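You operate a simulated robot arm through the tools that you are given. There is no shell and no other tool. Be economical: measure what you need, move in short steps, check, and stop when the job is done.

The job below is to be done with a simulated two-armed robot. You get a single attempt, and the scene is never put back.

## Task
Pick up the grey plastic tube with one hand, pass it to the other hand and put it on the shelf 25.

It is judged by the outcome, as a careful person would: the job done as asked, and still so three seconds after it is handed in. It fails if anything else is knocked over, pushed out of place, dropped, spilled or broken.

## Robot
Two 7-joint arms with two-finger parallel grippers on one trunk, on a base that drives. Base frame: it is fixed to the floor where the robot stands at the start and does not move with it; the origin is under the middle of the robot, x ahead of it, y to its left, z up. Lengths are in m, angles in rad, forces in N, time in s.
The left shoulder is at the start at [0.052, 0.101, 1.06], the right one opposite. With the tool pointing down near the work surface each hand reaches from about 0.24 to 0.54 m from the robot's upright axis, wherever it stands, measured 20 degrees to its own side. Places, roughly: grey plastic tube (6x6x15 cm) [-1.8, 0.3, 0.8]; shelf 25 [-2, -1.9, 1.5]. Payload 2.4 kg a hand.
The tool frame of a hand sits at the grasp point between the pads (the TCP): z along the fingers, y along the line on which they close. The tips reach 0.024 m beyond it. The gripper opens to 0.068 m. The fingers are 0.017 m wide and 0.01 m thick; the gripper's body (0.04 by 0.07 m) begins 0.041 m behind the TCP.
Orientation is that of the tool frame in the base frame, as a unit quaternion [w, x, y, z]. With the fingers straight down and closing along the base's y, the tool's x points along the base's -x, its y along +y and its z along -z.

## Interface
- The arms move only by the tool jog_arm. It takes "left_targets", "right_targets" or both (then of equal length, played together; a hand with none holds still); each is text: rows parted by semicolons, each of 7 numbers parted by spaces: the opening, from 0 (shut) to 1 (fully open), then the shift along the tool's x, y, z in m, then the turn, a rotation vector about the tool's x, y, z in rad. In form: claw x y z ax ay az; .... A call has 1 to 20 rows; each row shifts and turns the commanded pose from where the row before left it, along the tool's axes as they then stand. Each row takes 0.2 s and may step no farther than 0.05 m and 0.15 rad from the row before; otherwise, or with a gripper value out of range, the whole call is refused. Where a pose cannot be reached the arm comes as near as it can. A force on the tool above 40 N (or 10 N above the force at the start of the call, whichever is more), or a blocked arm, ends the call early, and 0.2 s more pass. The fingers move at their own pace (about 0.072 m/s each) and stop on an object; they squeeze with about 29 N. The grip force told is the motor's: it shows also when the fingers shut on nothing. Time passes only in rows, and 0.2 s behind the last, so rows that do not move let the fingers close. It gives the time, the measured TCP pose, the force on the tool (base axes), the opening and the grip force at its end, in the units of the frame above (readings bear some noise), with the torque about the TCP (base axes, N m) and any sound that the robot's microphone picked up, and new pictures: "show" is both (left out), scene, wrist or none (wrist: the cameras of the hands that moved).
- Cameras (640 x 400 px; columns grow to the right, rows downward): "scene" is now at [0.1284, 0.0072, 1.2142]; the picture's right is [0.15, -0.99, 0.00], its down [-0.62, -0.09, -0.78] and it looks along [0.77, 0.12, -0.63] (base axes); focal length 282 px, centre (320, 200). "left" rides on the left gripper at [0.084, -0.011, -0.075] in its tool frame; the picture's right is [0.13, 0.99, 0.00], its down [-0.60, 0.08, -0.79] and it looks along [-0.79, 0.10, 0.61] (tool axes); focal length 251 px, centre (320, 200). "right" rides on the right gripper at [0.084, 0.011, -0.075] in its tool frame; the picture's right is [-0.13, 0.99, 0.00], its down [-0.60, -0.08, -0.79] and it looks along [-0.79, -0.10, 0.61] (tool axes); focal length 251 px, centre (320, 200). There is no depth. A picture from a camera that has moved, and an enlarged one, comes with that camera's place and axes in the base frame and with its lens. The place of the scene camera against the robot may be out by one fixed shift of up to 0.018 m in any direction.
- raise_lower(by): slides the trunk up (or, below 0, down) by that many m; the arms and the scene camera ride with it, the base frame stays. It gives what a move gives, with no picture.
- steer(legs): drives the robot by 1 to 6 legs, each [ahead, left, turn to the left] in m, m and rad, along the robot's own axes; the way and the turn of a leg run together, so that a leg with both is an arc; at most 1.5 m and 3.142 rad a leg. The arms and the cameras ride along, it lands a little off, and it stops where it bumps. It gives what a move gives, and a new picture of the scene camera.
- head_to(pan, tilt): turns the head with the scene camera to pan (to the left, within 1.501 rad either way) and tilt (down, from -0.506 to 1.204), counted from straight ahead of the robot. It gives what a move gives, and a new picture of the scene camera.
- enlarge(camera, box): a new picture of the part [left, top, right, bottom] of that camera's present view, enlarged. The clock stands still meanwhile.
- finish_job(): hands the job in; it is judged then, once.

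Go step by step. Nothing tells you exact positions but the pictures and the camera data: compare them with the known pose of the tool, close in by small moves and look again before you grip or let go. The budget is 135 turns and 274 pictures, counting those below and the enlarged ones. Unless the task says otherwise, let go and move clear before handing in, and close with one line.

The tools are called after "Request:" as a command line: name --argument value ..., lists and objects as JSON in quotes. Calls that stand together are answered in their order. jog_arm: Moves the arms, as the interface text tells. Its arguments: {"type":"object","properties":{"left_targets":{"type":"string"},"right_targets":{"type":"string"},"show":{"type":"string","enum":["both","scene","wrist","none"]}},"required":[]} The other tools are called the same way: raise_lower (by) slides the trunk up or down; steer (legs) drives the base; head_to (pan, tilt) turns the head that bears the scene camera; enlarge (camera, box) takes an enlarged picture of a part of a camera's view; finish_job () hands the job in.

At the start:

```text
time: 0.0
left_ee_pos: [0.3185, 0.147, 0.9705]
left_ee_rot: [0.0, 0.0, 1.0, 0.0]
left_contact_force: [-0.1, -0.4, -0.1]
left_ft_torque: [-0.01, -0.02, -0.03]
left_finger_gap: 0.0681
left_grip_force: 0.1
right_ee_pos: [0.4294, -0.1396, 1.0236]
right_ee_rot: [0.0, 0.0, 1.0, 0.0]
right_contact_force: [-0.3, 0.1, 0.2]
right_ft_torque: [0.01, 0.0, 0.0]
right_finger_gap: 0.0681
right_grip_force: 0.1
trunk travel left (down, up): [-0.275, 0.574]
robot x, y, heading: [-0.0009, -0.0019, -0.001]
head pan, tilt: [0.152, 0.677]
```

scene: 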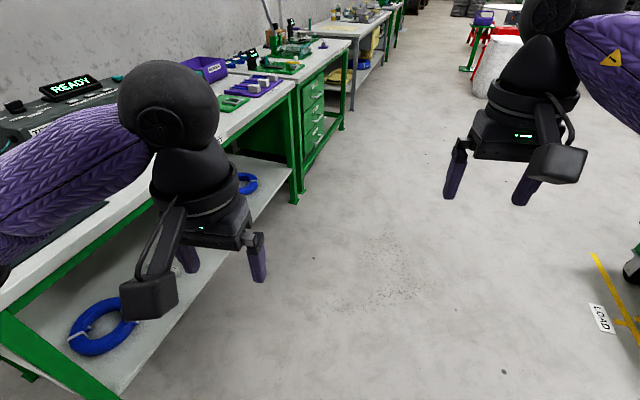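
right: 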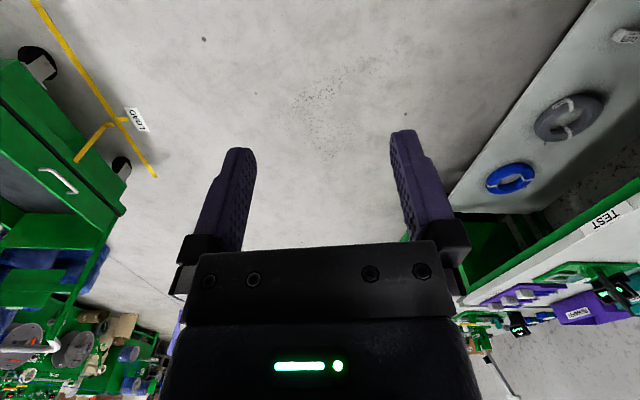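
left: 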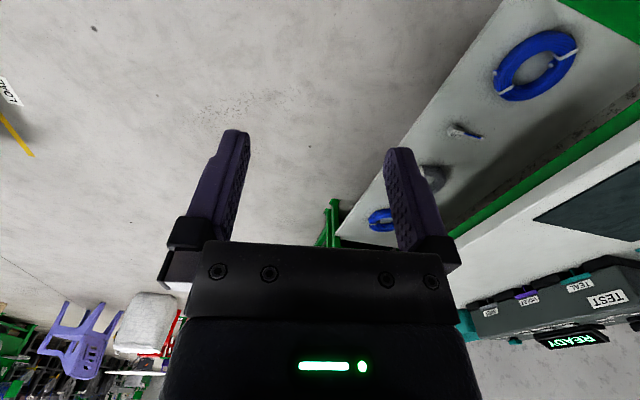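

The robot faces along a workbench on its left; the tube and shelf are behind me. I look around first on both sides before driving.

Request:
head_to --pan 1.5 --tilt 0.5

Request:
head_to --pan -1.5 --tilt 0.5

```text
time: 1.5
left_ee_pos: [0.3176, 0.1473, 0.9707]
left_ee_rot: [-0.001, 0.0, 1.0, 0.001]
left_contact_force: [0.1, 0.0, -0.1]
left_ft_torque: [0.03, 0.02, 0.01]
left_finger_gap: 0.0679
left_grip_force: 0.0
right_ee_pos: [0.4299, -0.1389, 1.024]
right_ee_rot: [0.001, -0.001, 1.0, 0.0]
right_contact_force: [-0.1, 0.7, 0.8]
right_ft_torque: [0.01, 0.0, 0.0]
right_finger_gap: 0.0679
right_grip_force: 0.1
trunk travel left (down, up): [-0.275, 0.574]
robot x, y, heading: [-0.0028, -0.0012, 0.0]
head pan, tilt: [1.499, 0.499]
camera scene: at [0.0502, 0.085, 1.23], right [1.0, -0.07, 0.0], down [-0.03, -0.48, -0.88], along [0.06, 0.88, -0.48], focal length 282 px, centre (320, 200)
```

scene: 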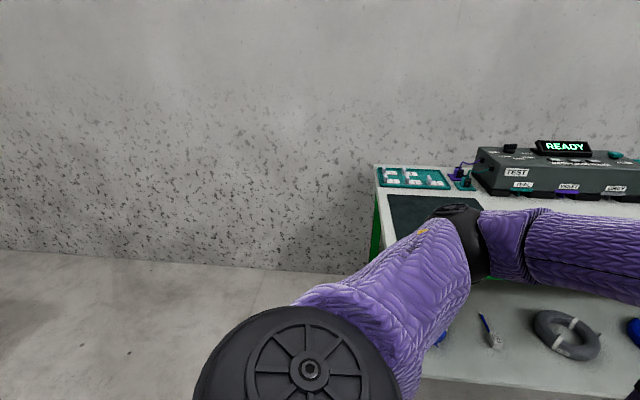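

```text
time: 4.1
left_ee_pos: [0.3178, 0.1467, 0.9711]
left_ee_rot: [0.0, 0.0, 1.0, -0.001]
left_contact_force: [-0.6, -0.5, -0.1]
left_ft_torque: [-0.01, 0.03, -0.01]
left_finger_gap: 0.0679
left_grip_force: 0.0
right_ee_pos: [0.4296, -0.1389, 1.0242]
right_ee_rot: [0.0, 0.0, 1.0, 0.0]
right_contact_force: [0.4, -0.1, 1.0]
right_ft_torque: [-0.04, 0.01, 0.01]
right_finger_gap: 0.0679
right_grip_force: 0.0
trunk travel left (down, up): [-0.275, 0.574]
robot x, y, heading: [0.0008, -0.0015, 0.001]
head pan, tilt: [-1.499, 0.499]
camera scene: at [0.0501, -0.0965, 1.23], right [-1.0, -0.07, 0.0], down [-0.03, 0.48, -0.88], along [0.06, -0.88, -0.48], focal length 282 px, centre (320, 200)
```

scene: 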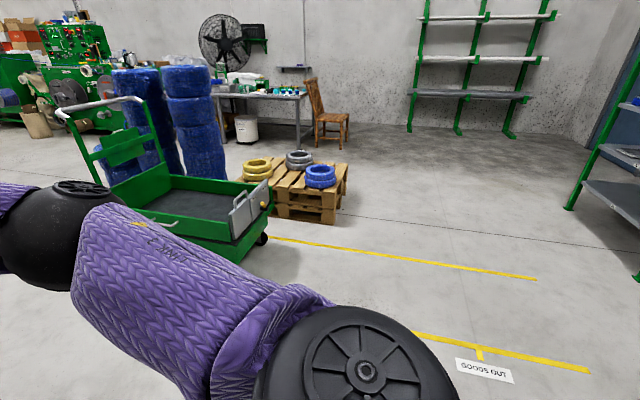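

The right side is free (cart about 1.5 m away). I step right away from the bench and turn right to look to the back.

Request:
steer --legs '[[0, -0.3, 0], [0, 0, -1.6]]'

Request:
head_to --pan -1.2 --tilt 0.4

Request:
head_to --pan -0.5 --tilt 0.3

```text
time: 10.0
left_ee_pos: [0.1362, -0.6232, 0.9707]
left_ee_rot: [0.0, 0.718, 0.696, 0.0]
left_contact_force: [-0.3, -0.5, 0.3]
left_ft_torque: [-0.03, 0.03, -0.02]
left_finger_gap: 0.0677
left_grip_force: 0.1
right_ee_pos: [-0.1535, -0.7266, 1.0242]
right_ee_rot: [0.0, 0.719, 0.695, 0.0]
right_contact_force: [0.1, -0.6, -0.2]
right_ft_torque: [0.01, 0.03, -0.02]
right_finger_gap: 0.0677
right_grip_force: 0.1
trunk travel left (down, up): [-0.275, 0.574]
robot x, y, heading: [0.001, -0.3006, -1.607]
head pan, tilt: [-1.499, 0.499]
camera scene: at [-0.1033, -0.3642, 1.23], right [-0.04, 1.0, 0.0], down [0.48, 0.02, -0.88], along [-0.88, -0.03, -0.48], focal length 282 px, centre (320, 200)
```

scene: 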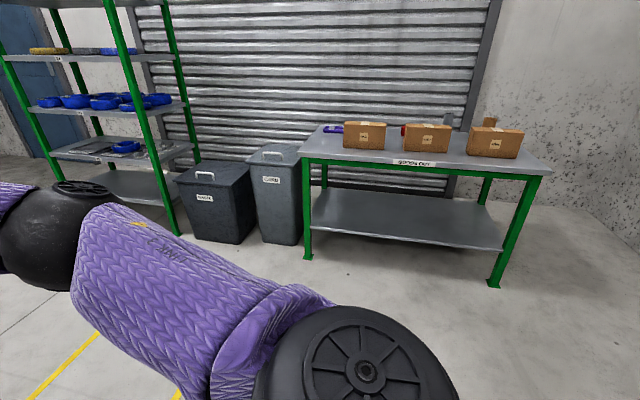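

```text
time: 10.8
left_ee_pos: [0.1359, -0.6229, 0.9711]
left_ee_rot: [0.0, 0.719, 0.695, 0.0]
left_contact_force: [0.3, -0.8, 0.1]
left_ft_torque: [0.0, -0.01, -0.04]
left_finger_gap: 0.0681
left_grip_force: 0.0
right_ee_pos: [-0.1534, -0.7261, 1.0242]
right_ee_rot: [0.0, 0.719, 0.695, 0.0]
right_contact_force: [-0.4, 0.1, -0.1]
right_ft_torque: [-0.01, 0.01, -0.03]
right_finger_gap: 0.0681
right_grip_force: 0.0
trunk travel left (down, up): [-0.275, 0.574]
robot x, y, heading: [-0.001, -0.2993, -1.603]
head pan, tilt: [-1.201, 0.4]
camera scene: at [-0.0998, -0.3912, 1.2391], right [-0.33, 0.94, 0.0], down [0.37, 0.13, -0.92], along [-0.87, -0.3, -0.39], focal length 282 px, centre (320, 200)
```

scene: 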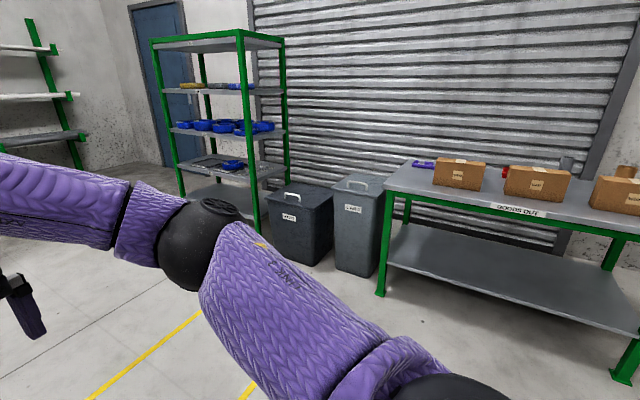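

```text
time: 11.9
left_ee_pos: [0.1359, -0.6234, 0.9706]
left_ee_rot: [0.0, 0.719, 0.695, 0.0]
left_contact_force: [0.1, -0.2, 0.6]
left_ft_torque: [0.0, 0.04, -0.03]
left_finger_gap: 0.0677
left_grip_force: 0.1
right_ee_pos: [-0.1532, -0.7253, 1.023]
right_ee_rot: [0.0, 0.719, 0.695, 0.0]
right_contact_force: [-0.1, -0.5, -0.1]
right_ft_torque: [0.0, 0.02, 0.01]
right_finger_gap: 0.0681
right_grip_force: 0.0
trunk travel left (down, up): [-0.275, 0.574]
robot x, y, heading: [0.001, -0.2997, -1.601]
head pan, tilt: [-0.499, 0.3]
camera scene: at [-0.0598, -0.4411, 1.2484], right [-0.86, 0.51, 0.0], down [0.15, 0.26, -0.96], along [-0.49, -0.82, -0.3], focal length 282 px, centre (320, 200)
```

scene: 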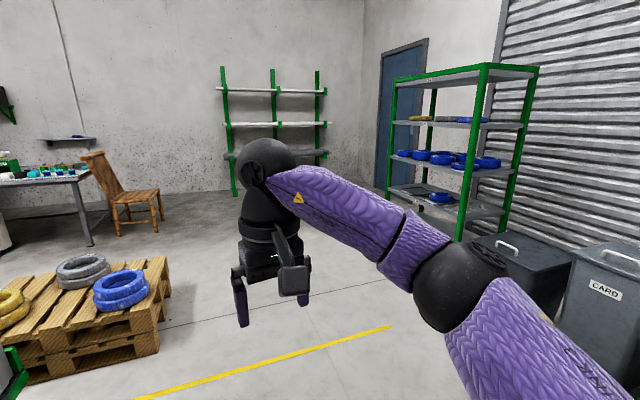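

The tube is likely a grey item behind boxes on the "goods out" table, and the shelf is the rack to the left of the bins. I turn to face −x and move closer.

Request:
steer --legs '[[0, 0, -1.54], [0.35, -0.4, 0]]'

Request:
head_to --pan -0.05 --tilt 0.3

Request:
head_to --pan 0.8 --tilt 0.0

```text
time: 18.8
left_ee_pos: [-0.6639, -0.0403, 0.9717]
left_ee_rot: [0.0, 1.0, -0.005, 0.0]
left_contact_force: [-0.9, -0.4, 0.5]
left_ft_torque: [0.02, -0.02, -0.01]
left_finger_gap: 0.0681
left_grip_force: 0.0
right_ee_pos: [-0.7737, 0.2471, 1.024]
right_ee_rot: [0.0, 1.0, -0.004, 0.0]
right_contact_force: [0.2, 0.2, -0.2]
right_ft_torque: [-0.02, 0.01, 0.02]
right_finger_gap: 0.068
right_grip_force: 0.1
trunk travel left (down, up): [-0.275, 0.574]
robot x, y, heading: [-0.3432, 0.1023, 3.128]
head pan, tilt: [-0.499, 0.3]
camera scene: at [-0.491, 0.1434, 1.2484], right [0.49, 0.87, 0.0], down [0.26, -0.14, -0.96], along [-0.83, 0.47, -0.3], focal length 282 px, centre (320, 200)
```

scene: 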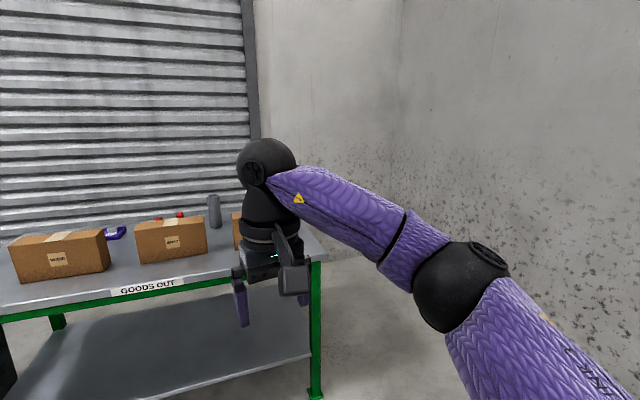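

```text
time: 19.7
left_ee_pos: [-0.6632, -0.0404, 0.9704]
left_ee_rot: [0.0, 1.0, -0.005, 0.0]
left_contact_force: [-0.7, -0.9, 0.2]
left_ft_torque: [0.02, -0.03, -0.01]
left_finger_gap: 0.0682
left_grip_force: 0.1
right_ee_pos: [-0.7737, 0.2465, 1.0235]
right_ee_rot: [0.0, 1.0, -0.004, 0.0]
right_contact_force: [-0.3, 0.1, 0.3]
right_ft_torque: [-0.03, 0.02, -0.02]
right_finger_gap: 0.068
right_grip_force: 0.0
trunk travel left (down, up): [-0.275, 0.574]
robot x, y, heading: [-0.3473, 0.1046, 3.131]
head pan, tilt: [-0.051, 0.3]
camera scene: at [-0.5026, 0.1035, 1.2484], right [0.06, 1.0, 0.0], down [0.3, -0.02, -0.96], along [-0.95, 0.06, -0.3], focal length 282 px, centre (320, 200)
```

scene: 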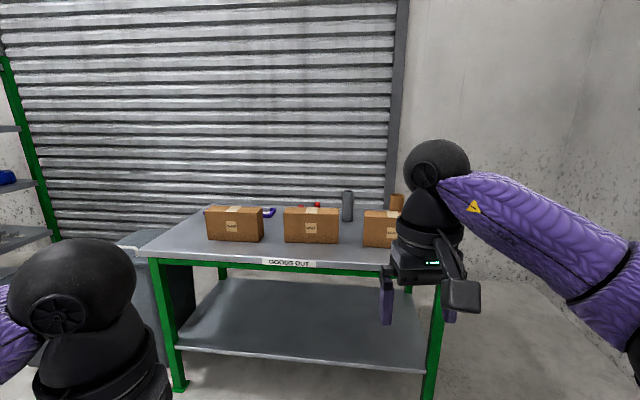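

```text
time: 20.8
left_ee_pos: [-0.6623, -0.0406, 0.9716]
left_ee_rot: [0.0, 1.0, -0.005, 0.001]
left_contact_force: [0.2, 0.1, 0.2]
left_ft_torque: [0.0, -0.02, 0.0]
left_finger_gap: 0.0681
left_grip_force: 0.0
right_ee_pos: [-0.7741, 0.246, 1.0237]
right_ee_rot: [0.001, 1.0, -0.004, 0.0]
right_contact_force: [0.3, 0.3, -0.3]
right_ft_torque: [-0.01, 0.0, -0.03]
right_finger_gap: 0.0681
right_grip_force: 0.0
trunk travel left (down, up): [-0.275, 0.574]
robot x, y, heading: [-0.3413, 0.1007, 3.132]
head pan, tilt: [0.799, 0.0]
camera scene: at [-0.4728, 0.0339, 1.2761], right [-0.71, 0.7, 0.0], down [0.0, 0.0, -1.0], along [-0.7, -0.71, 0.0], focal length 282 px, centre (320, 200)
```

scene: 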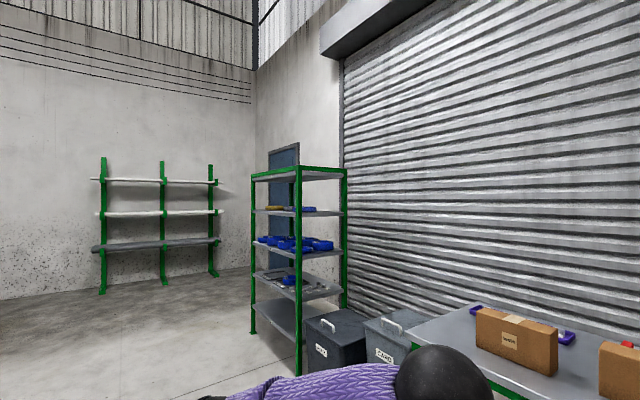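

The tube stands upright behind the boxes at about (-1.8, 0.32), roughly z 0.73–0.88. The rack's top is about z 1.5; I zoom for labels.

Request:
enlarge --camera "scene" --box '[230, 130, 370, 220]'

Request:
enlarge --camera "scene" --box '[80, 140, 240, 240]'

```text
4.44 times, centred on (300, 175) of scene
camera zoom: at [-0.4728, 0.0339, 1.2761], right [-0.71, 0.7, 0.0], down [0.0, 0.0, -1.0], along [-0.7, -0.71, 0.0], focal length 1255 px, centre (409, 311)
```

zoom: 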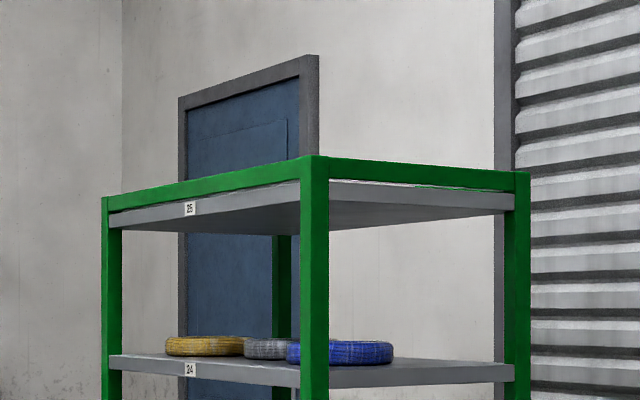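

```text
4.00 times, centred on (160, 190) of scene
camera zoom: at [-0.4728, 0.0339, 1.2761], right [-0.71, 0.7, 0.0], down [0.0, 0.0, -1.0], along [-0.7, -0.71, 0.0], focal length 1130 px, centre (960, 240)
```

zoom: 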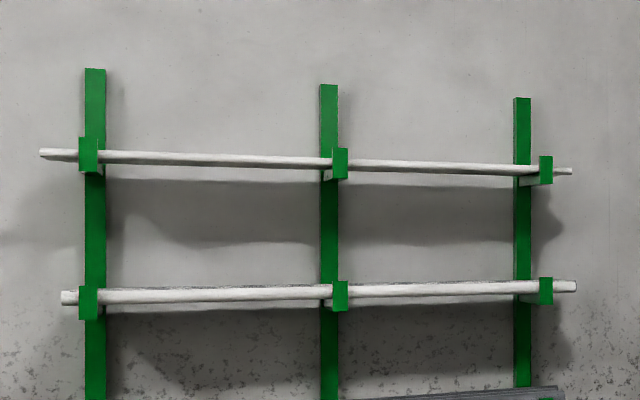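

Shelf 25 is the top board of the green rack. I raise the trunk for safety and a better view, and drive nearer to the table.

Request:
raise_lower --by 0.2

Request:
steer --legs '[[0.45, 0, 0]]'

Request:
head_to --pan 0.0 --tilt 0.6

```text
time: 23.0
left_ee_pos: [-0.6634, -0.0402, 1.1708]
left_ee_rot: [0.0, 1.0, -0.004, 0.001]
left_contact_force: [0.2, -0.1, 0.2]
left_ft_torque: [0.0, -0.02, -0.03]
left_finger_gap: 0.0681
left_grip_force: 0.0
right_ee_pos: [-0.773, 0.2456, 1.2237]
right_ee_rot: [0.0, 1.0, -0.005, 0.0]
right_contact_force: [0.1, -0.6, -0.5]
right_ft_torque: [0.02, 0.0, -0.03]
right_finger_gap: 0.0681
right_grip_force: 0.1
trunk travel left (down, up): [-0.475, 0.374]
robot x, y, heading: [-0.3475, 0.103, 3.136]
head pan, tilt: [0.799, 0.0]
```

```text
time: 25.7
left_ee_pos: [-1.1162, -0.0354, 1.1714]
left_ee_rot: [0.0, 1.0, -0.005, 0.0]
left_contact_force: [-0.7, 0.4, 0.0]
left_ft_torque: [0.03, -0.02, -0.03]
left_finger_gap: 0.0677
left_grip_force: 0.1
right_ee_pos: [-1.2263, 0.2516, 1.2243]
right_ee_rot: [0.0, 1.0, -0.005, -0.001]
right_contact_force: [0.1, 0.2, 0.2]
right_ft_torque: [-0.02, -0.01, 0.02]
right_finger_gap: 0.0679
right_grip_force: 0.1
trunk travel left (down, up): [-0.475, 0.374]
robot x, y, heading: [-0.7942, 0.1054, 3.129]
head pan, tilt: [0.799, 0.0]
camera scene: at [-0.8946, 0.0382, 1.4777], right [-0.71, 0.7, 0.0], down [0.0, 0.0, -1.0], along [-0.7, -0.71, 0.0], focal length 282 px, centre (320, 200)
```

scene: 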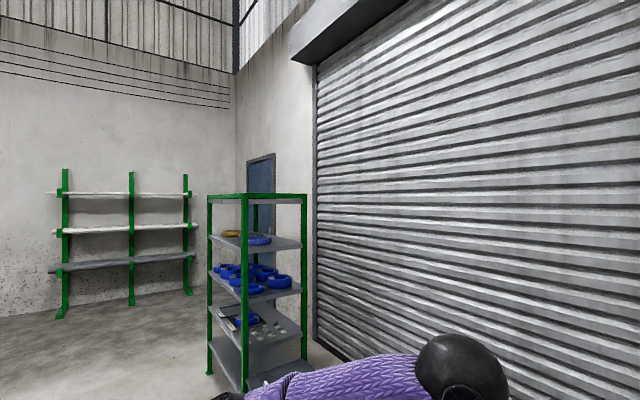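

```text
time: 26.9
left_ee_pos: [-1.116, -0.0363, 1.1717]
left_ee_rot: [-0.001, 1.0, -0.005, 0.0]
left_contact_force: [0.2, -0.8, -0.1]
left_ft_torque: [0.02, -0.02, 0.01]
left_finger_gap: 0.068
left_grip_force: 0.1
right_ee_pos: [-1.2253, 0.2515, 1.2239]
right_ee_rot: [0.0, 1.0, -0.005, -0.001]
right_contact_force: [-0.2, 0.0, -0.3]
right_ft_torque: [-0.01, 0.01, 0.0]
right_finger_gap: 0.068
right_grip_force: 0.0
trunk travel left (down, up): [-0.475, 0.374]
robot x, y, heading: [-0.795, 0.1035, 3.129]
head pan, tilt: [0.0, 0.6]
camera scene: at [-0.919, 0.1029, 1.4226], right [0.01, 1.0, 0.0], down [0.56, -0.01, -0.83], along [-0.83, 0.01, -0.56], focal length 282 px, centre (320, 200)
```

scene: 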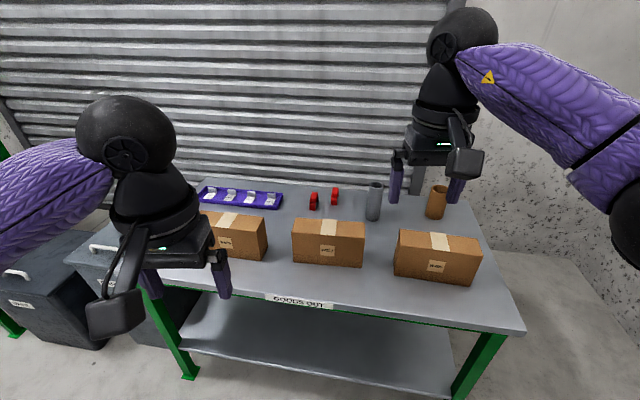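

The tube stands at about (-1.82, 0.32), between box 2, box 3 and the orange cylinder. I look down to see how far the base is from the table.

Request:
head_to --pan 0.0 --tilt 1.2

Request:
enlarge --camera "right" --box '[160, 0, 480, 200]'

```text
time: 27.9
left_ee_pos: [-1.1173, -0.0362, 1.1703]
left_ee_rot: [0.0, 1.0, -0.005, 0.001]
left_contact_force: [-0.1, 0.2, -0.3]
left_ft_torque: [0.01, 0.0, -0.02]
left_finger_gap: 0.0683
left_grip_force: 0.1
right_ee_pos: [-1.2256, 0.2517, 1.2246]
right_ee_rot: [-0.001, 1.0, -0.005, 0.0]
right_contact_force: [0.2, -0.2, -0.2]
right_ft_torque: [-0.01, -0.01, 0.01]
right_finger_gap: 0.0681
right_grip_force: 0.1
trunk travel left (down, up): [-0.475, 0.374]
robot x, y, heading: [-0.7981, 0.109, 3.131]
head pan, tilt: [0.0, 1.201]
camera scene: at [-0.8865, 0.1026, 1.378], right [0.01, 1.0, 0.0], down [0.93, -0.01, -0.36], along [-0.36, 0.0, -0.93], focal length 282 px, centre (320, 200)
```

scene: 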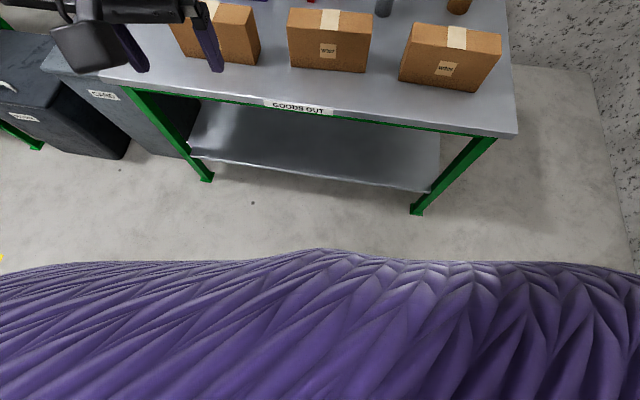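

```text
2.00 times, centred on (320, 100) of right
camera zoom: at [-1.1421, 0.2406, 1.2992], right [-0.14, -0.99, 0.0], down [-0.6, 0.08, 0.79], along [-0.79, 0.11, -0.61], focal length 503 px, centre (320, 400)
```

zoom: 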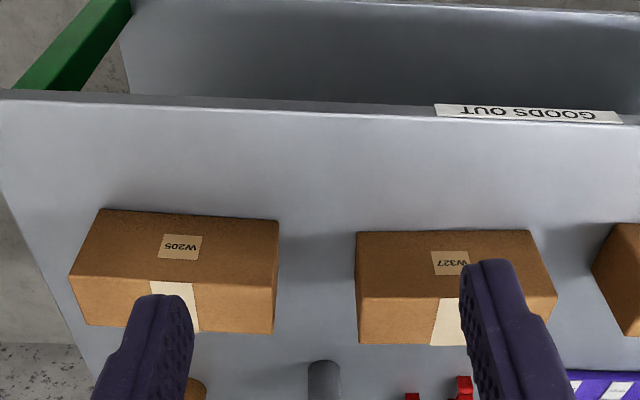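

I pitch the right hand so its camera looks straight down, to see the robot's own base and the table gap.

Request:
jog_arm --right_targets "1 0 0 0 0 0.15 0; 1 0 0 0 0 0.15 0; 1 0 0 0 0 0.15 0; 1 0 0 0 0 0.15 0; 1 0 0 0 0 0.15 0; 1 0 0 0 0 0.15 0" --show "wrist"

```text
time: 29.3
left_ee_pos: [-1.1167, -0.0357, 1.1711]
left_ee_rot: [0.0, 1.0, -0.005, 0.0]
left_contact_force: [-0.7, -0.8, 0.3]
left_ft_torque: [-0.01, 0.02, 0.0]
left_finger_gap: 0.0678
left_grip_force: 0.1
right_ee_pos: [-1.1465, 0.2382, 1.1748]
right_ee_rot: [0.002, 0.924, -0.006, 0.381]
right_contact_force: [0.1, 0.7, -0.1]
right_ft_torque: [-0.03, 0.02, -0.01]
right_finger_gap: 0.0681
right_grip_force: 0.0
right hand out of reach, approached as far as the arm can: row 2, 3, 4, 5, 6
trunk travel left (down, up): [-0.475, 0.374]
robot x, y, heading: [-0.7995, 0.1093, 3.133]
head pan, tilt: [0.0, 1.201]
camera right: at [-1.1401, 0.2277, 1.2867], right [-0.1, -0.99, -0.09], down [-0.99, 0.09, 0.14], along [-0.13, 0.1, -0.99], focal length 251 px, centre (320, 200)
```

right: 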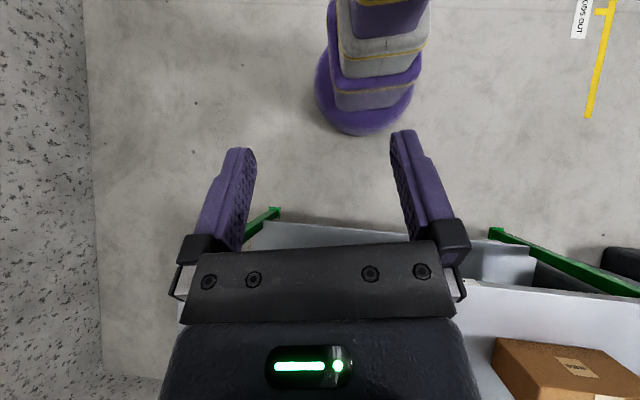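

The base is a small disc (radius about 0.22 m), so the tube is reachable from the table's right end (y≈0.64), facing −y. I restore the right hand and drive there in steps.

Request:
jog_arm --right_targets "1 0 0 0 0 -0.15 0; 1 0 0 0 0 -0.15 0; 1 0 0 0 0 -0.15 0; 1 0 0 0 0 -0.15 0; 1 0 0 0 0 -0.15 0; 1 0 0 0 0 -0.15 0" --show "none"

Request:
steer --legs '[[0, 0, 1.58], [-0.85, 0, 0]]'

Request:
head_to --pan -0.7 --tilt 0.9

```text
time: 30.7
left_ee_pos: [-1.1161, -0.0359, 1.1718]
left_ee_rot: [0.0, 1.0, -0.006, 0.0]
left_contact_force: [-0.3, -0.1, -0.7]
left_ft_torque: [-0.02, 0.01, 0.04]
left_finger_gap: 0.0678
left_grip_force: 0.0
right_ee_pos: [-1.1462, 0.2384, 1.1747]
right_ee_rot: [0.0, 0.998, -0.006, -0.063]
right_contact_force: [0.8, 0.3, 0.1]
right_ft_torque: [0.0, -0.02, -0.03]
right_finger_gap: 0.068
right_grip_force: 0.1
trunk travel left (down, up): [-0.475, 0.374]
robot x, y, heading: [-0.7977, 0.1106, 3.124]
head pan, tilt: [0.0, 1.201]
```

```text
time: 39.0
left_ee_pos: [-0.6479, 0.6401, 1.1714]
left_ee_rot: [0.0, 0.707, 0.707, 0.0]
left_contact_force: [0.1, -0.3, -0.4]
left_ft_torque: [0.02, 0.03, 0.0]
left_finger_gap: 0.0681
left_grip_force: 0.1
right_ee_pos: [-0.9214, 0.6066, 1.1734]
right_ee_rot: [0.043, 0.706, 0.706, -0.043]
right_contact_force: [-0.5, 0.2, -0.3]
right_ft_torque: [0.0, -0.01, -0.03]
right_finger_gap: 0.0678
right_grip_force: 0.1
trunk travel left (down, up): [-0.475, 0.374]
robot x, y, heading: [-0.7942, 0.9599, -1.569]
head pan, tilt: [0.0, 1.201]
camera scene: at [-0.805, 0.8734, 1.378], right [-1.0, 0.0, 0.0], down [0.0, 0.93, -0.36], along [0.0, -0.36, -0.93], focal length 282 px, centre (320, 200)
```

scene: 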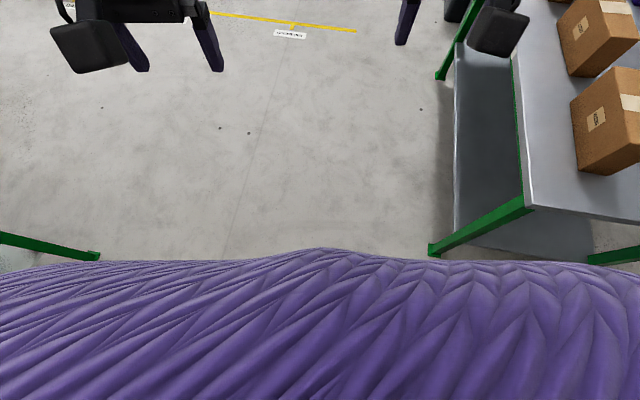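

```text
time: 40.1
left_ee_pos: [-0.6479, 0.642, 1.1713]
left_ee_rot: [0.0, 0.707, 0.707, 0.0]
left_contact_force: [-0.5, -0.5, 0.1]
left_ft_torque: [0.04, -0.01, 0.0]
left_finger_gap: 0.0681
left_grip_force: 0.1
right_ee_pos: [-0.9214, 0.6077, 1.1742]
right_ee_rot: [0.043, 0.707, 0.705, -0.042]
right_contact_force: [0.8, -0.3, -0.5]
right_ft_torque: [0.01, -0.01, -0.01]
right_finger_gap: 0.068
right_grip_force: 0.0
trunk travel left (down, up): [-0.475, 0.374]
robot x, y, heading: [-0.7946, 0.9573, -1.57]
head pan, tilt: [-0.7, 0.901]
camera scene: at [-0.8536, 0.8712, 1.3978], right [-0.77, 0.64, 0.0], down [0.5, 0.6, -0.62], along [-0.4, -0.47, -0.78], focal length 282 px, centre (320, 200)
```

scene: 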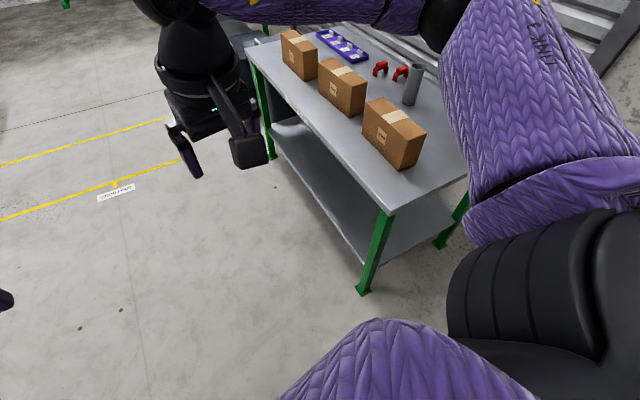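

Table end is at y≈0.64, front edge x≈-1.33; tube at about (-1.83, 0.312). I slide right along the table end.

Request:
steer --legs '[[0, -0.8, 0]]'

Request:
head_to --pan -0.2 --tilt 0.9

```text
time: 44.4
left_ee_pos: [-1.4496, 0.6388, 1.1719]
left_ee_rot: [-0.001, 0.705, 0.709, 0.0]
left_contact_force: [-0.4, -0.6, 0.7]
left_ft_torque: [0.0, 0.02, -0.02]
left_finger_gap: 0.0681
left_grip_force: 0.1
right_ee_pos: [-1.7236, 0.6045, 1.1748]
right_ee_rot: [0.042, 0.704, 0.708, -0.043]
right_contact_force: [0.7, -0.5, 0.1]
right_ft_torque: [0.02, 0.01, -0.03]
right_finger_gap: 0.0678
right_grip_force: 0.0
trunk travel left (down, up): [-0.475, 0.374]
robot x, y, heading: [-1.597, 0.9564, -1.564]
head pan, tilt: [-0.7, 0.901]
camera scene: at [-1.6566, 0.8693, 1.3978], right [-0.77, 0.64, 0.0], down [0.5, 0.6, -0.62], along [-0.4, -0.48, -0.78], focal length 282 px, centre (320, 200)
```

scene: 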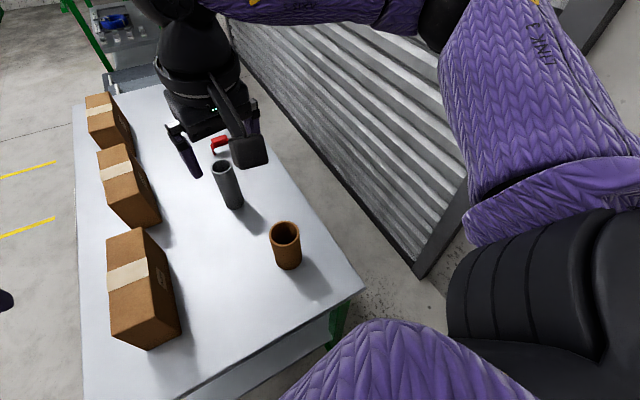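

```text
time: 45.3
left_ee_pos: [-1.4495, 0.6391, 1.1714]
left_ee_rot: [0.0, 0.706, 0.709, -0.001]
left_contact_force: [0.1, -0.8, 0.5]
left_ft_torque: [-0.02, -0.01, 0.02]
left_finger_gap: 0.0683
left_grip_force: 0.0
right_ee_pos: [-1.7236, 0.6052, 1.1729]
right_ee_rot: [0.042, 0.704, 0.708, -0.043]
right_contact_force: [0.2, 1.2, 0.3]
right_ft_torque: [0.01, 0.02, -0.02]
right_finger_gap: 0.0679
right_grip_force: 0.0
trunk travel left (down, up): [-0.475, 0.374]
robot x, y, heading: [-1.5974, 0.9617, -1.565]
head pan, tilt: [-0.201, 0.901]
camera scene: at [-1.6227, 0.8532, 1.3978], right [-0.98, 0.2, 0.0], down [0.15, 0.77, -0.62], along [-0.12, -0.61, -0.78], focal length 282 px, centre (320, 200)
```

scene: 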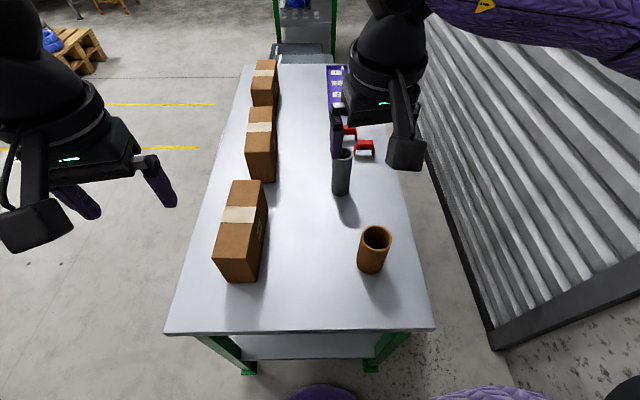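

Tube ≈(-1.795, 0.312), top ≈0.875; orange pot ≈(-1.81, 0.58). I move ahead slightly, then pose the right hand tilted forward above the tube, to be lowered with the trunk later.

Request:
steer --legs '[[0.075, 0, 0]]'

Request:
jog_arm --right_targets "1 0 0 0 0 -0.15 0; 1 0 0 0 0 -0.15 0; 1 -0.0242 -0.0118 0.0346 0 0 0; 1 -0.0242 -0.0118 0.0346 0 0 0; 1 -0.0242 -0.0118 0.0346 0 0 0; 1 -0.0242 -0.0118 0.0346 0 0 0; 1 -0.0242 -0.0118 0.0346 0 0 0; 1 -0.0242 -0.0118 0.0346 0 0 0; 1 0 0 0 0 0 0"

```text
time: 46.3
left_ee_pos: [-1.4493, 0.5643, 1.1713]
left_ee_rot: [-0.001, 0.705, 0.709, 0.0]
left_contact_force: [1.1, -0.3, 0.0]
left_ft_torque: [0.02, 0.02, -0.03]
left_finger_gap: 0.0682
left_grip_force: 0.2
right_ee_pos: [-1.7224, 0.5293, 1.1737]
right_ee_rot: [0.042, 0.705, 0.707, -0.041]
right_contact_force: [0.6, 0.0, -0.5]
right_ft_torque: [0.01, 0.0, 0.02]
right_finger_gap: 0.0679
right_grip_force: 0.2
trunk travel left (down, up): [-0.475, 0.374]
robot x, y, heading: [-1.5995, 0.8818, -1.564]
head pan, tilt: [-0.201, 0.901]
camera scene: at [-1.6223, 0.7775, 1.3977], right [-0.98, 0.19, 0.0], down [0.15, 0.77, -0.62], along [-0.12, -0.61, -0.78], focal length 282 px, centre (320, 200)
```

scene: 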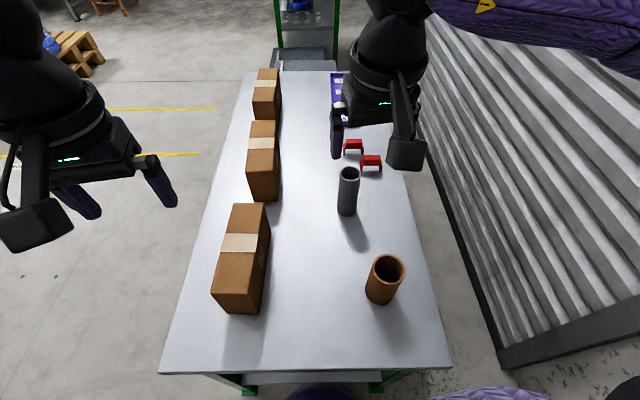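

```text
time: 48.3
left_ee_pos: [-1.4489, 0.5642, 1.1712]
left_ee_rot: [-0.001, 0.705, 0.709, -0.001]
left_contact_force: [0.9, -1.2, -0.4]
left_ft_torque: [0.0, -0.01, -0.01]
left_finger_gap: 0.0679
left_grip_force: 0.1
right_ee_pos: [-1.7862, 0.3294, 1.0547]
right_ee_rot: [0.148, 0.69, 0.693, -0.147]
right_contact_force: [-0.9, 0.9, -0.8]
right_ft_torque: [-0.02, -0.01, 0.01]
right_finger_gap: 0.0681
right_grip_force: 0.1
right hand out of reach, approached as far as the arm can: row 8
trunk travel left (down, up): [-0.475, 0.374]
robot x, y, heading: [-1.595, 0.8821, -1.568]
head pan, tilt: [-0.201, 0.901]
camera scene: at [-1.622, 0.7784, 1.3978], right [-0.98, 0.19, 0.0], down [0.15, 0.77, -0.62], along [-0.12, -0.61, -0.78], focal length 282 px, centre (320, 200)
camera right: at [-1.7761, 0.4386, 1.0899], right [0.99, -0.11, 0.05], down [-0.08, -0.23, 0.97], along [-0.1, -0.97, -0.24], focal length 251 px, centre (320, 200)
```

scene: 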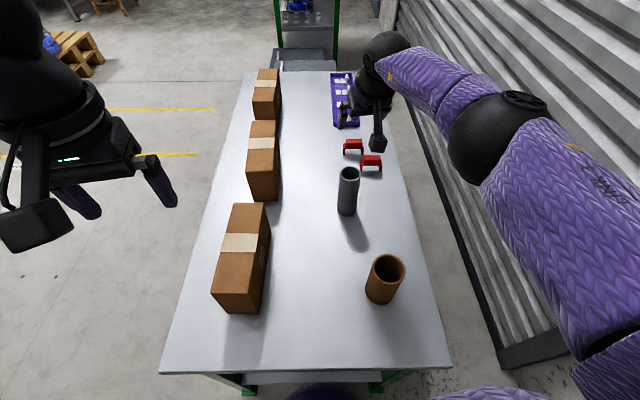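
right: 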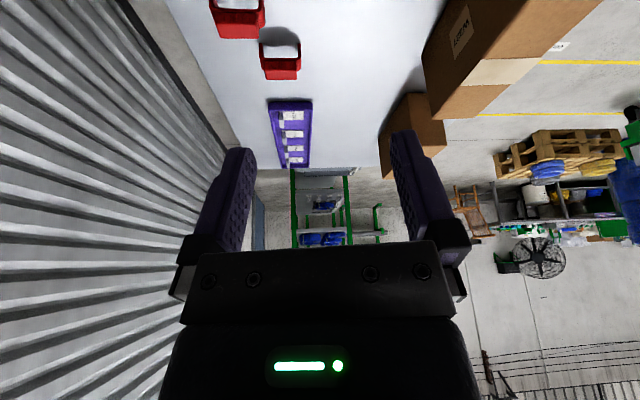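

Hand posed near above the tube. I zoom in to compare the gripper with the tube.

Request:
enlarge --camera "scene" --box '[290, 70, 450, 230]'

```text
2.50 times, centred on (370, 150) of scene
camera zoom: at [-1.622, 0.7784, 1.3978], right [-0.98, 0.19, 0.0], down [0.15, 0.77, -0.62], along [-0.12, -0.61, -0.78], focal length 706 px, centre (195, 325)
```

zoom: 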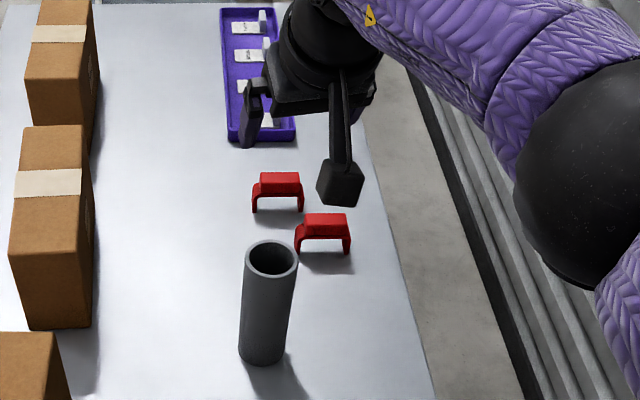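

The gripper calibrates the scene camera (objects appear ~9 mm too far to −x), so the tube is at about (-1.785, 0.307), top ≈0.88. I tilt a bit more to gain reach.

Request:
jog_arm --right_targets "1 0 0 0 0 -0.12 0; 1 0 0 0 0 0 0; 1 0 0 0 0 0 0" --show "scene"

```text
time: 49.1
left_ee_pos: [-1.449, 0.564, 1.1707]
left_ee_rot: [0.0, 0.705, 0.709, 0.0]
left_contact_force: [-0.1, 0.5, 0.1]
left_ft_torque: [0.01, -0.01, 0.01]
left_finger_gap: 0.0677
left_grip_force: 0.1
right_ee_pos: [-1.7856, 0.3309, 1.0542]
right_ee_rot: [0.189, 0.68, 0.683, -0.188]
right_contact_force: [0.7, -0.5, -0.6]
right_ft_torque: [-0.02, 0.0, 0.03]
right_finger_gap: 0.0681
right_grip_force: 0.0
trunk travel left (down, up): [-0.475, 0.374]
robot x, y, heading: [-1.5941, 0.8808, -1.564]
head pan, tilt: [-0.201, 0.901]
camera scene: at [-1.6223, 0.7787, 1.3978], right [-0.98, 0.19, 0.0], down [0.15, 0.77, -0.62], along [-0.12, -0.61, -0.78], focal length 282 px, centre (320, 200)
```

scene: 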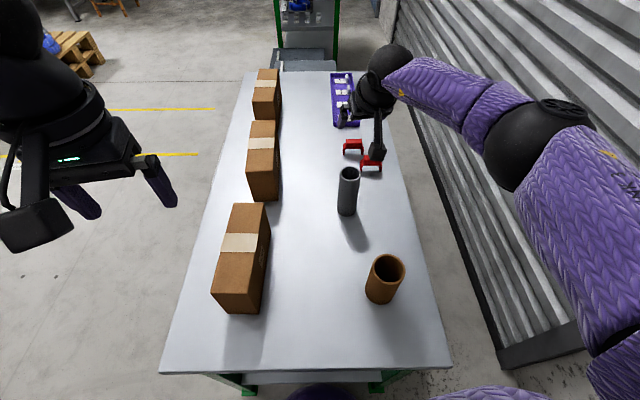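

I shift the hand the last ~2.4 cm outward to be right above the tube.

Request:
jog_arm --right_targets "1 -0.0093 0.0005 0.0079 0 0 0; 1 -0.0093 0.0005 0.0079 0 0 0; 1 0 0 0 0 0 0" --show "none"

Request:
enlarge --camera "scene" --box '[290, 70, 450, 230]'

```text
time: 49.9
left_ee_pos: [-1.4496, 0.5644, 1.1719]
left_ee_rot: [0.0, 0.705, 0.709, 0.0]
left_contact_force: [0.1, -0.1, -0.7]
left_ft_torque: [0.02, 0.0, 0.01]
left_finger_gap: 0.0679
left_grip_force: 0.1
right_ee_pos: [-1.7846, 0.3091, 1.0513]
right_ee_rot: [0.189, 0.68, 0.683, -0.188]
right_contact_force: [0.2, 0.3, -0.1]
right_ft_torque: [0.0, -0.01, 0.0]
right_finger_gap: 0.068
right_grip_force: 0.2
right hand out of reach, approached as far as the arm can: row 2
trunk travel left (down, up): [-0.475, 0.374]
robot x, y, heading: [-1.597, 0.8781, -1.562]
head pan, tilt: [-0.201, 0.901]
```

```text
2.50 times, centred on (370, 150) of scene
camera zoom: at [-1.6224, 0.7786, 1.3978], right [-0.98, 0.19, 0.0], down [0.15, 0.77, -0.62], along [-0.12, -0.61, -0.78], focal length 706 px, centre (195, 325)
```

zoom: 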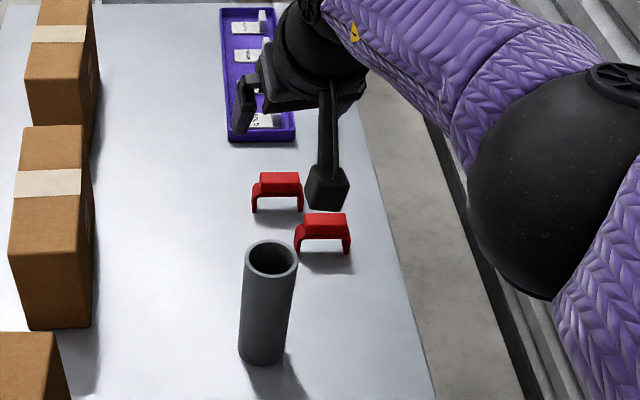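

Lateral alignment looks good. I lower the trunk by 0.10 and check against the tube.

Request:
raise_lower --by -0.1

Request:
enlarge --camera "right" --box '[160, 0, 480, 240]'

Request:
enlarge --camera "scene" --box '[290, 70, 450, 230]'

```text
time: 51.3
left_ee_pos: [-1.4495, 0.5649, 1.0722]
left_ee_rot: [0.001, 0.705, 0.709, 0.001]
left_contact_force: [-0.8, -0.1, 0.3]
left_ft_torque: [0.0, -0.01, -0.02]
left_finger_gap: 0.0681
left_grip_force: 0.1
right_ee_pos: [-1.7835, 0.3091, 0.9525]
right_ee_rot: [0.189, 0.68, 0.683, -0.188]
right_contact_force: [0.2, 0.0, 0.8]
right_ft_torque: [0.0, 0.03, 0.0]
right_finger_gap: 0.0679
right_grip_force: 0.1
trunk travel left (down, up): [-0.375, 0.475]
robot x, y, heading: [-1.5974, 0.8805, -1.566]
head pan, tilt: [-0.201, 0.901]
```

```text
1.67 times, centred on (320, 120) of right
camera zoom: at [-1.775, 0.4223, 0.973], right [0.99, -0.11, 0.07], down [-0.08, -0.11, 0.99], along [-0.1, -0.99, -0.12], focal length 419 px, centre (320, 333)
```

zoom: 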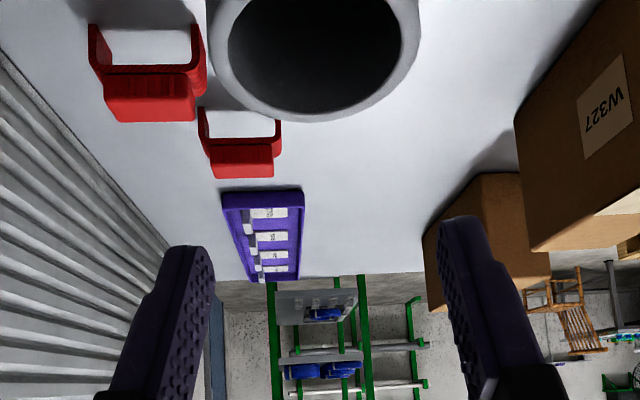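

```text
2.50 times, centred on (370, 150) of scene
camera zoom: at [-1.6223, 0.7662, 1.2972], right [-0.98, 0.19, 0.0], down [0.15, 0.77, -0.62], along [-0.12, -0.61, -0.78], focal length 706 px, centre (195, 325)
```

zoom: 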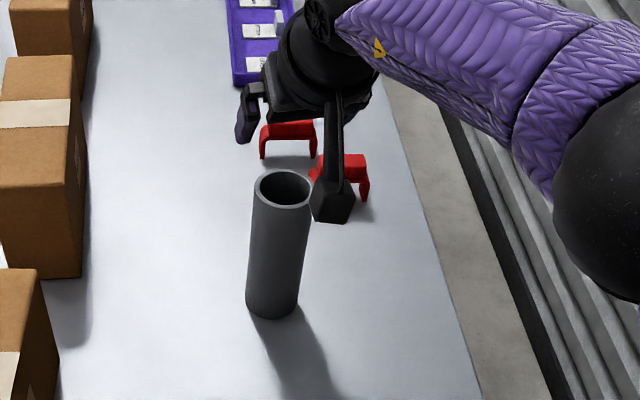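

The wrist view puts the tube top at (-1.782, 0.313, 0.875), nicely below the TCP. I lower by 0.045 more so the tips are just above it and check once more.

Request:
raise_lower --by -0.045

Request:
enlarge --camera "right" --box '[160, 0, 480, 240]'

```text
time: 52.1
left_ee_pos: [-1.4498, 0.5656, 1.0268]
left_ee_rot: [0.0, 0.705, 0.709, 0.0]
left_contact_force: [0.1, 0.3, -0.5]
left_ft_torque: [-0.01, 0.0, 0.0]
left_finger_gap: 0.0681
left_grip_force: 0.0
right_ee_pos: [-1.7845, 0.3109, 0.9068]
right_ee_rot: [0.189, 0.68, 0.683, -0.187]
right_contact_force: [-0.4, 0.9, 0.2]
right_ft_torque: [-0.02, 0.02, -0.04]
right_finger_gap: 0.0682
right_grip_force: 0.1
trunk travel left (down, up): [-0.33, 0.52]
robot x, y, heading: [-1.5959, 0.8785, -1.562]
head pan, tilt: [-0.201, 0.901]
```

```text
1.67 times, centred on (320, 120) of right
camera zoom: at [-1.7749, 0.4223, 0.928], right [0.99, -0.11, 0.07], down [-0.08, -0.11, 0.99], along [-0.1, -0.99, -0.12], focal length 419 px, centre (320, 333)
```

zoom: 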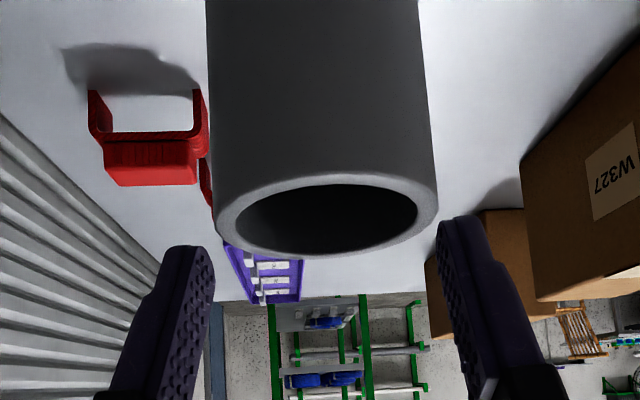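

Tube sits centred between the fingers. I lower the last 4.5 cm and close the gripper gently by waiting rows.

Request:
raise_lower --by -0.045

Request:
enlarge --camera "right" --box '[160, 0, 480, 240]'

```text
time: 53.0
left_ee_pos: [-1.4482, 0.5657, 0.9836]
left_ee_rot: [0.0, 0.705, 0.709, -0.001]
left_contact_force: [0.0, 0.7, -0.1]
left_ft_torque: [-0.02, 0.03, 0.0]
left_finger_gap: 0.068
left_grip_force: 0.0
right_ee_pos: [-1.7841, 0.3118, 0.8642]
right_ee_rot: [0.191, 0.679, 0.682, -0.19]
right_contact_force: [-1.1, 1.4, 27.6]
right_ft_torque: [1.03, -0.23, 0.03]
right_finger_gap: 0.068
right_grip_force: 0.1
trunk travel left (down, up): [-0.285, 0.564]
robot x, y, heading: [-1.5953, 0.8838, -1.568]
head pan, tilt: [-0.201, 0.901]
```

```text
1.67 times, centred on (320, 120) of right
camera zoom: at [-1.7744, 0.4232, 0.8855], right [0.99, -0.11, 0.07], down [-0.08, -0.1, 0.99], along [-0.1, -0.99, -0.11], focal length 419 px, centre (320, 333)
```

zoom: 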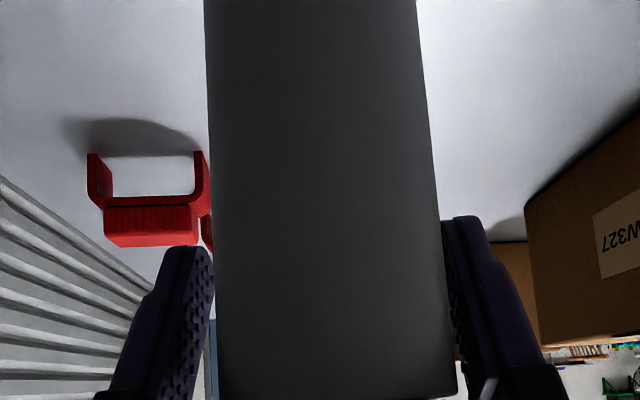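

The gripper body presses on the tube rim (27 N), so I back up 8 mm before closing.

Request:
raise_lower --by 0.008

Request:
jog_arm --right_targets "0.6 0 0 0 0 0 0; 0.3 0 0 0 0 0 0; 0 0 0 0 0 0 0; 0 0 0 0 0 0 0; 0 0 0 0 0 0 0"

```text
time: 53.6
left_ee_pos: [-1.4496, 0.5648, 0.9893]
left_ee_rot: [-0.001, 0.705, 0.709, 0.0]
left_contact_force: [-0.3, -0.1, 0.3]
left_ft_torque: [0.03, -0.01, 0.0]
left_finger_gap: 0.0679
left_grip_force: 0.0
right_ee_pos: [-1.7844, 0.3106, 0.8669]
right_ee_rot: [0.188, 0.68, 0.683, -0.187]
right_contact_force: [0.3, -0.1, -0.1]
right_ft_torque: [0.0, 0.02, 0.01]
right_finger_gap: 0.0678
right_grip_force: 0.1
trunk travel left (down, up): [-0.293, 0.556]
robot x, y, heading: [-1.5963, 0.8845, -1.566]
head pan, tilt: [-0.201, 0.901]
```

```text
time: 54.8
left_ee_pos: [-1.4497, 0.5631, 0.9888]
left_ee_rot: [0.0, 0.705, 0.709, 0.0]
left_contact_force: [0.0, 0.5, -0.1]
left_ft_torque: [-0.04, -0.01, -0.04]
left_finger_gap: 0.0682
left_grip_force: 0.1
right_ee_pos: [-1.7847, 0.3106, 0.8692]
right_ee_rot: [0.189, 0.68, 0.683, -0.188]
right_contact_force: [-0.1, 0.6, -0.7]
right_ft_torque: [0.0, 0.0, 0.02]
right_finger_gap: 0.0521
right_grip_force: 29.0
trunk travel left (down, up): [-0.293, 0.556]
robot x, y, heading: [-1.5967, 0.8791, -1.566]
head pan, tilt: [-0.201, 0.901]
camera scene: at [-1.6222, 0.7511, 1.2143], right [-0.98, 0.19, 0.0], down [0.15, 0.77, -0.62], along [-0.12, -0.61, -0.78], focal length 282 px, centre (320, 200)
camera right: at [-1.7749, 0.4221, 0.8907], right [0.99, -0.11, 0.07], down [-0.08, -0.11, 0.99], along [-0.1, -0.99, -0.12], focal length 251 px, centre (320, 200)
```

scene: 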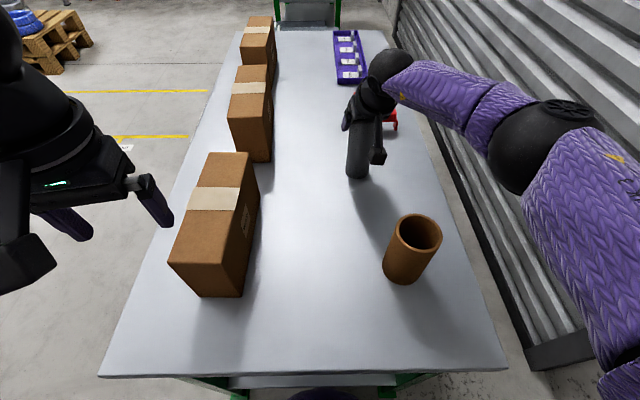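
right: 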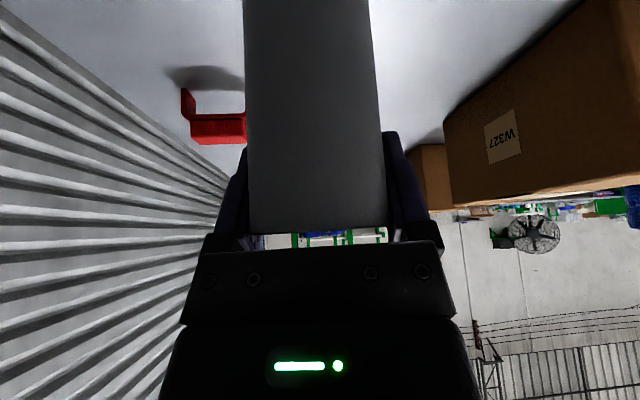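

Grip holds at a 5.2 cm gap with 29 N. I lift by raising the trunk.

Request:
raise_lower --by 0.2

Request:
head_to --pan -0.2 --tilt 0.7

```text
time: 56.9
left_ee_pos: [-1.4495, 0.5636, 1.1891]
left_ee_rot: [0.0, 0.705, 0.709, 0.001]
left_contact_force: [0.3, 0.4, 0.0]
left_ft_torque: [0.01, -0.02, -0.03]
left_finger_gap: 0.0682
left_grip_force: 0.1
right_ee_pos: [-1.7851, 0.3095, 1.0698]
right_ee_rot: [0.189, 0.681, 0.683, -0.188]
right_contact_force: [0.4, 0.1, -1.2]
right_ft_torque: [-0.01, -0.05, 0.0]
right_finger_gap: 0.0523
right_grip_force: 29.5
trunk travel left (down, up): [-0.493, 0.356]
robot x, y, heading: [-1.5989, 0.8811, -1.568]
head pan, tilt: [-0.201, 0.901]
```

```text
time: 57.7
left_ee_pos: [-1.4486, 0.5639, 1.1896]
left_ee_rot: [0.0, 0.705, 0.709, 0.0]
left_contact_force: [-0.6, -0.2, 0.1]
left_ft_torque: [0.0, 0.03, -0.02]
left_finger_gap: 0.0681
left_grip_force: 0.0
right_ee_pos: [-1.7847, 0.3107, 1.0694]
right_ee_rot: [0.189, 0.68, 0.683, -0.188]
right_contact_force: [-0.3, -0.3, -0.6]
right_ft_torque: [-0.01, 0.0, 0.03]
right_finger_gap: 0.0521
right_grip_force: 29.2
trunk travel left (down, up): [-0.493, 0.356]
robot x, y, heading: [-1.6001, 0.8819, -1.566]
head pan, tilt: [-0.201, 0.7]
camera scene: at [-1.6242, 0.771, 1.4319], right [-0.98, 0.19, 0.0], down [0.13, 0.63, -0.76], along [-0.15, -0.75, -0.64], focal length 282 px, centre (320, 200)
```

scene: 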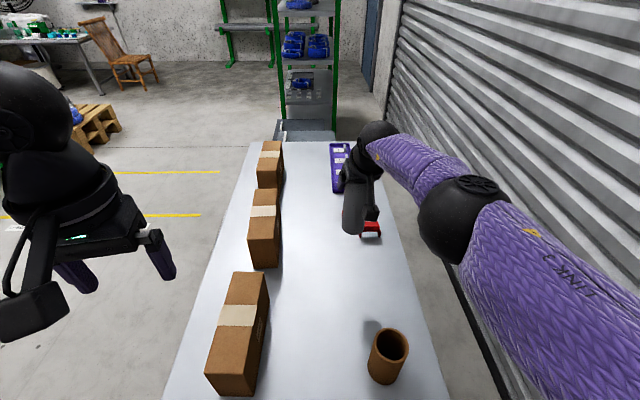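

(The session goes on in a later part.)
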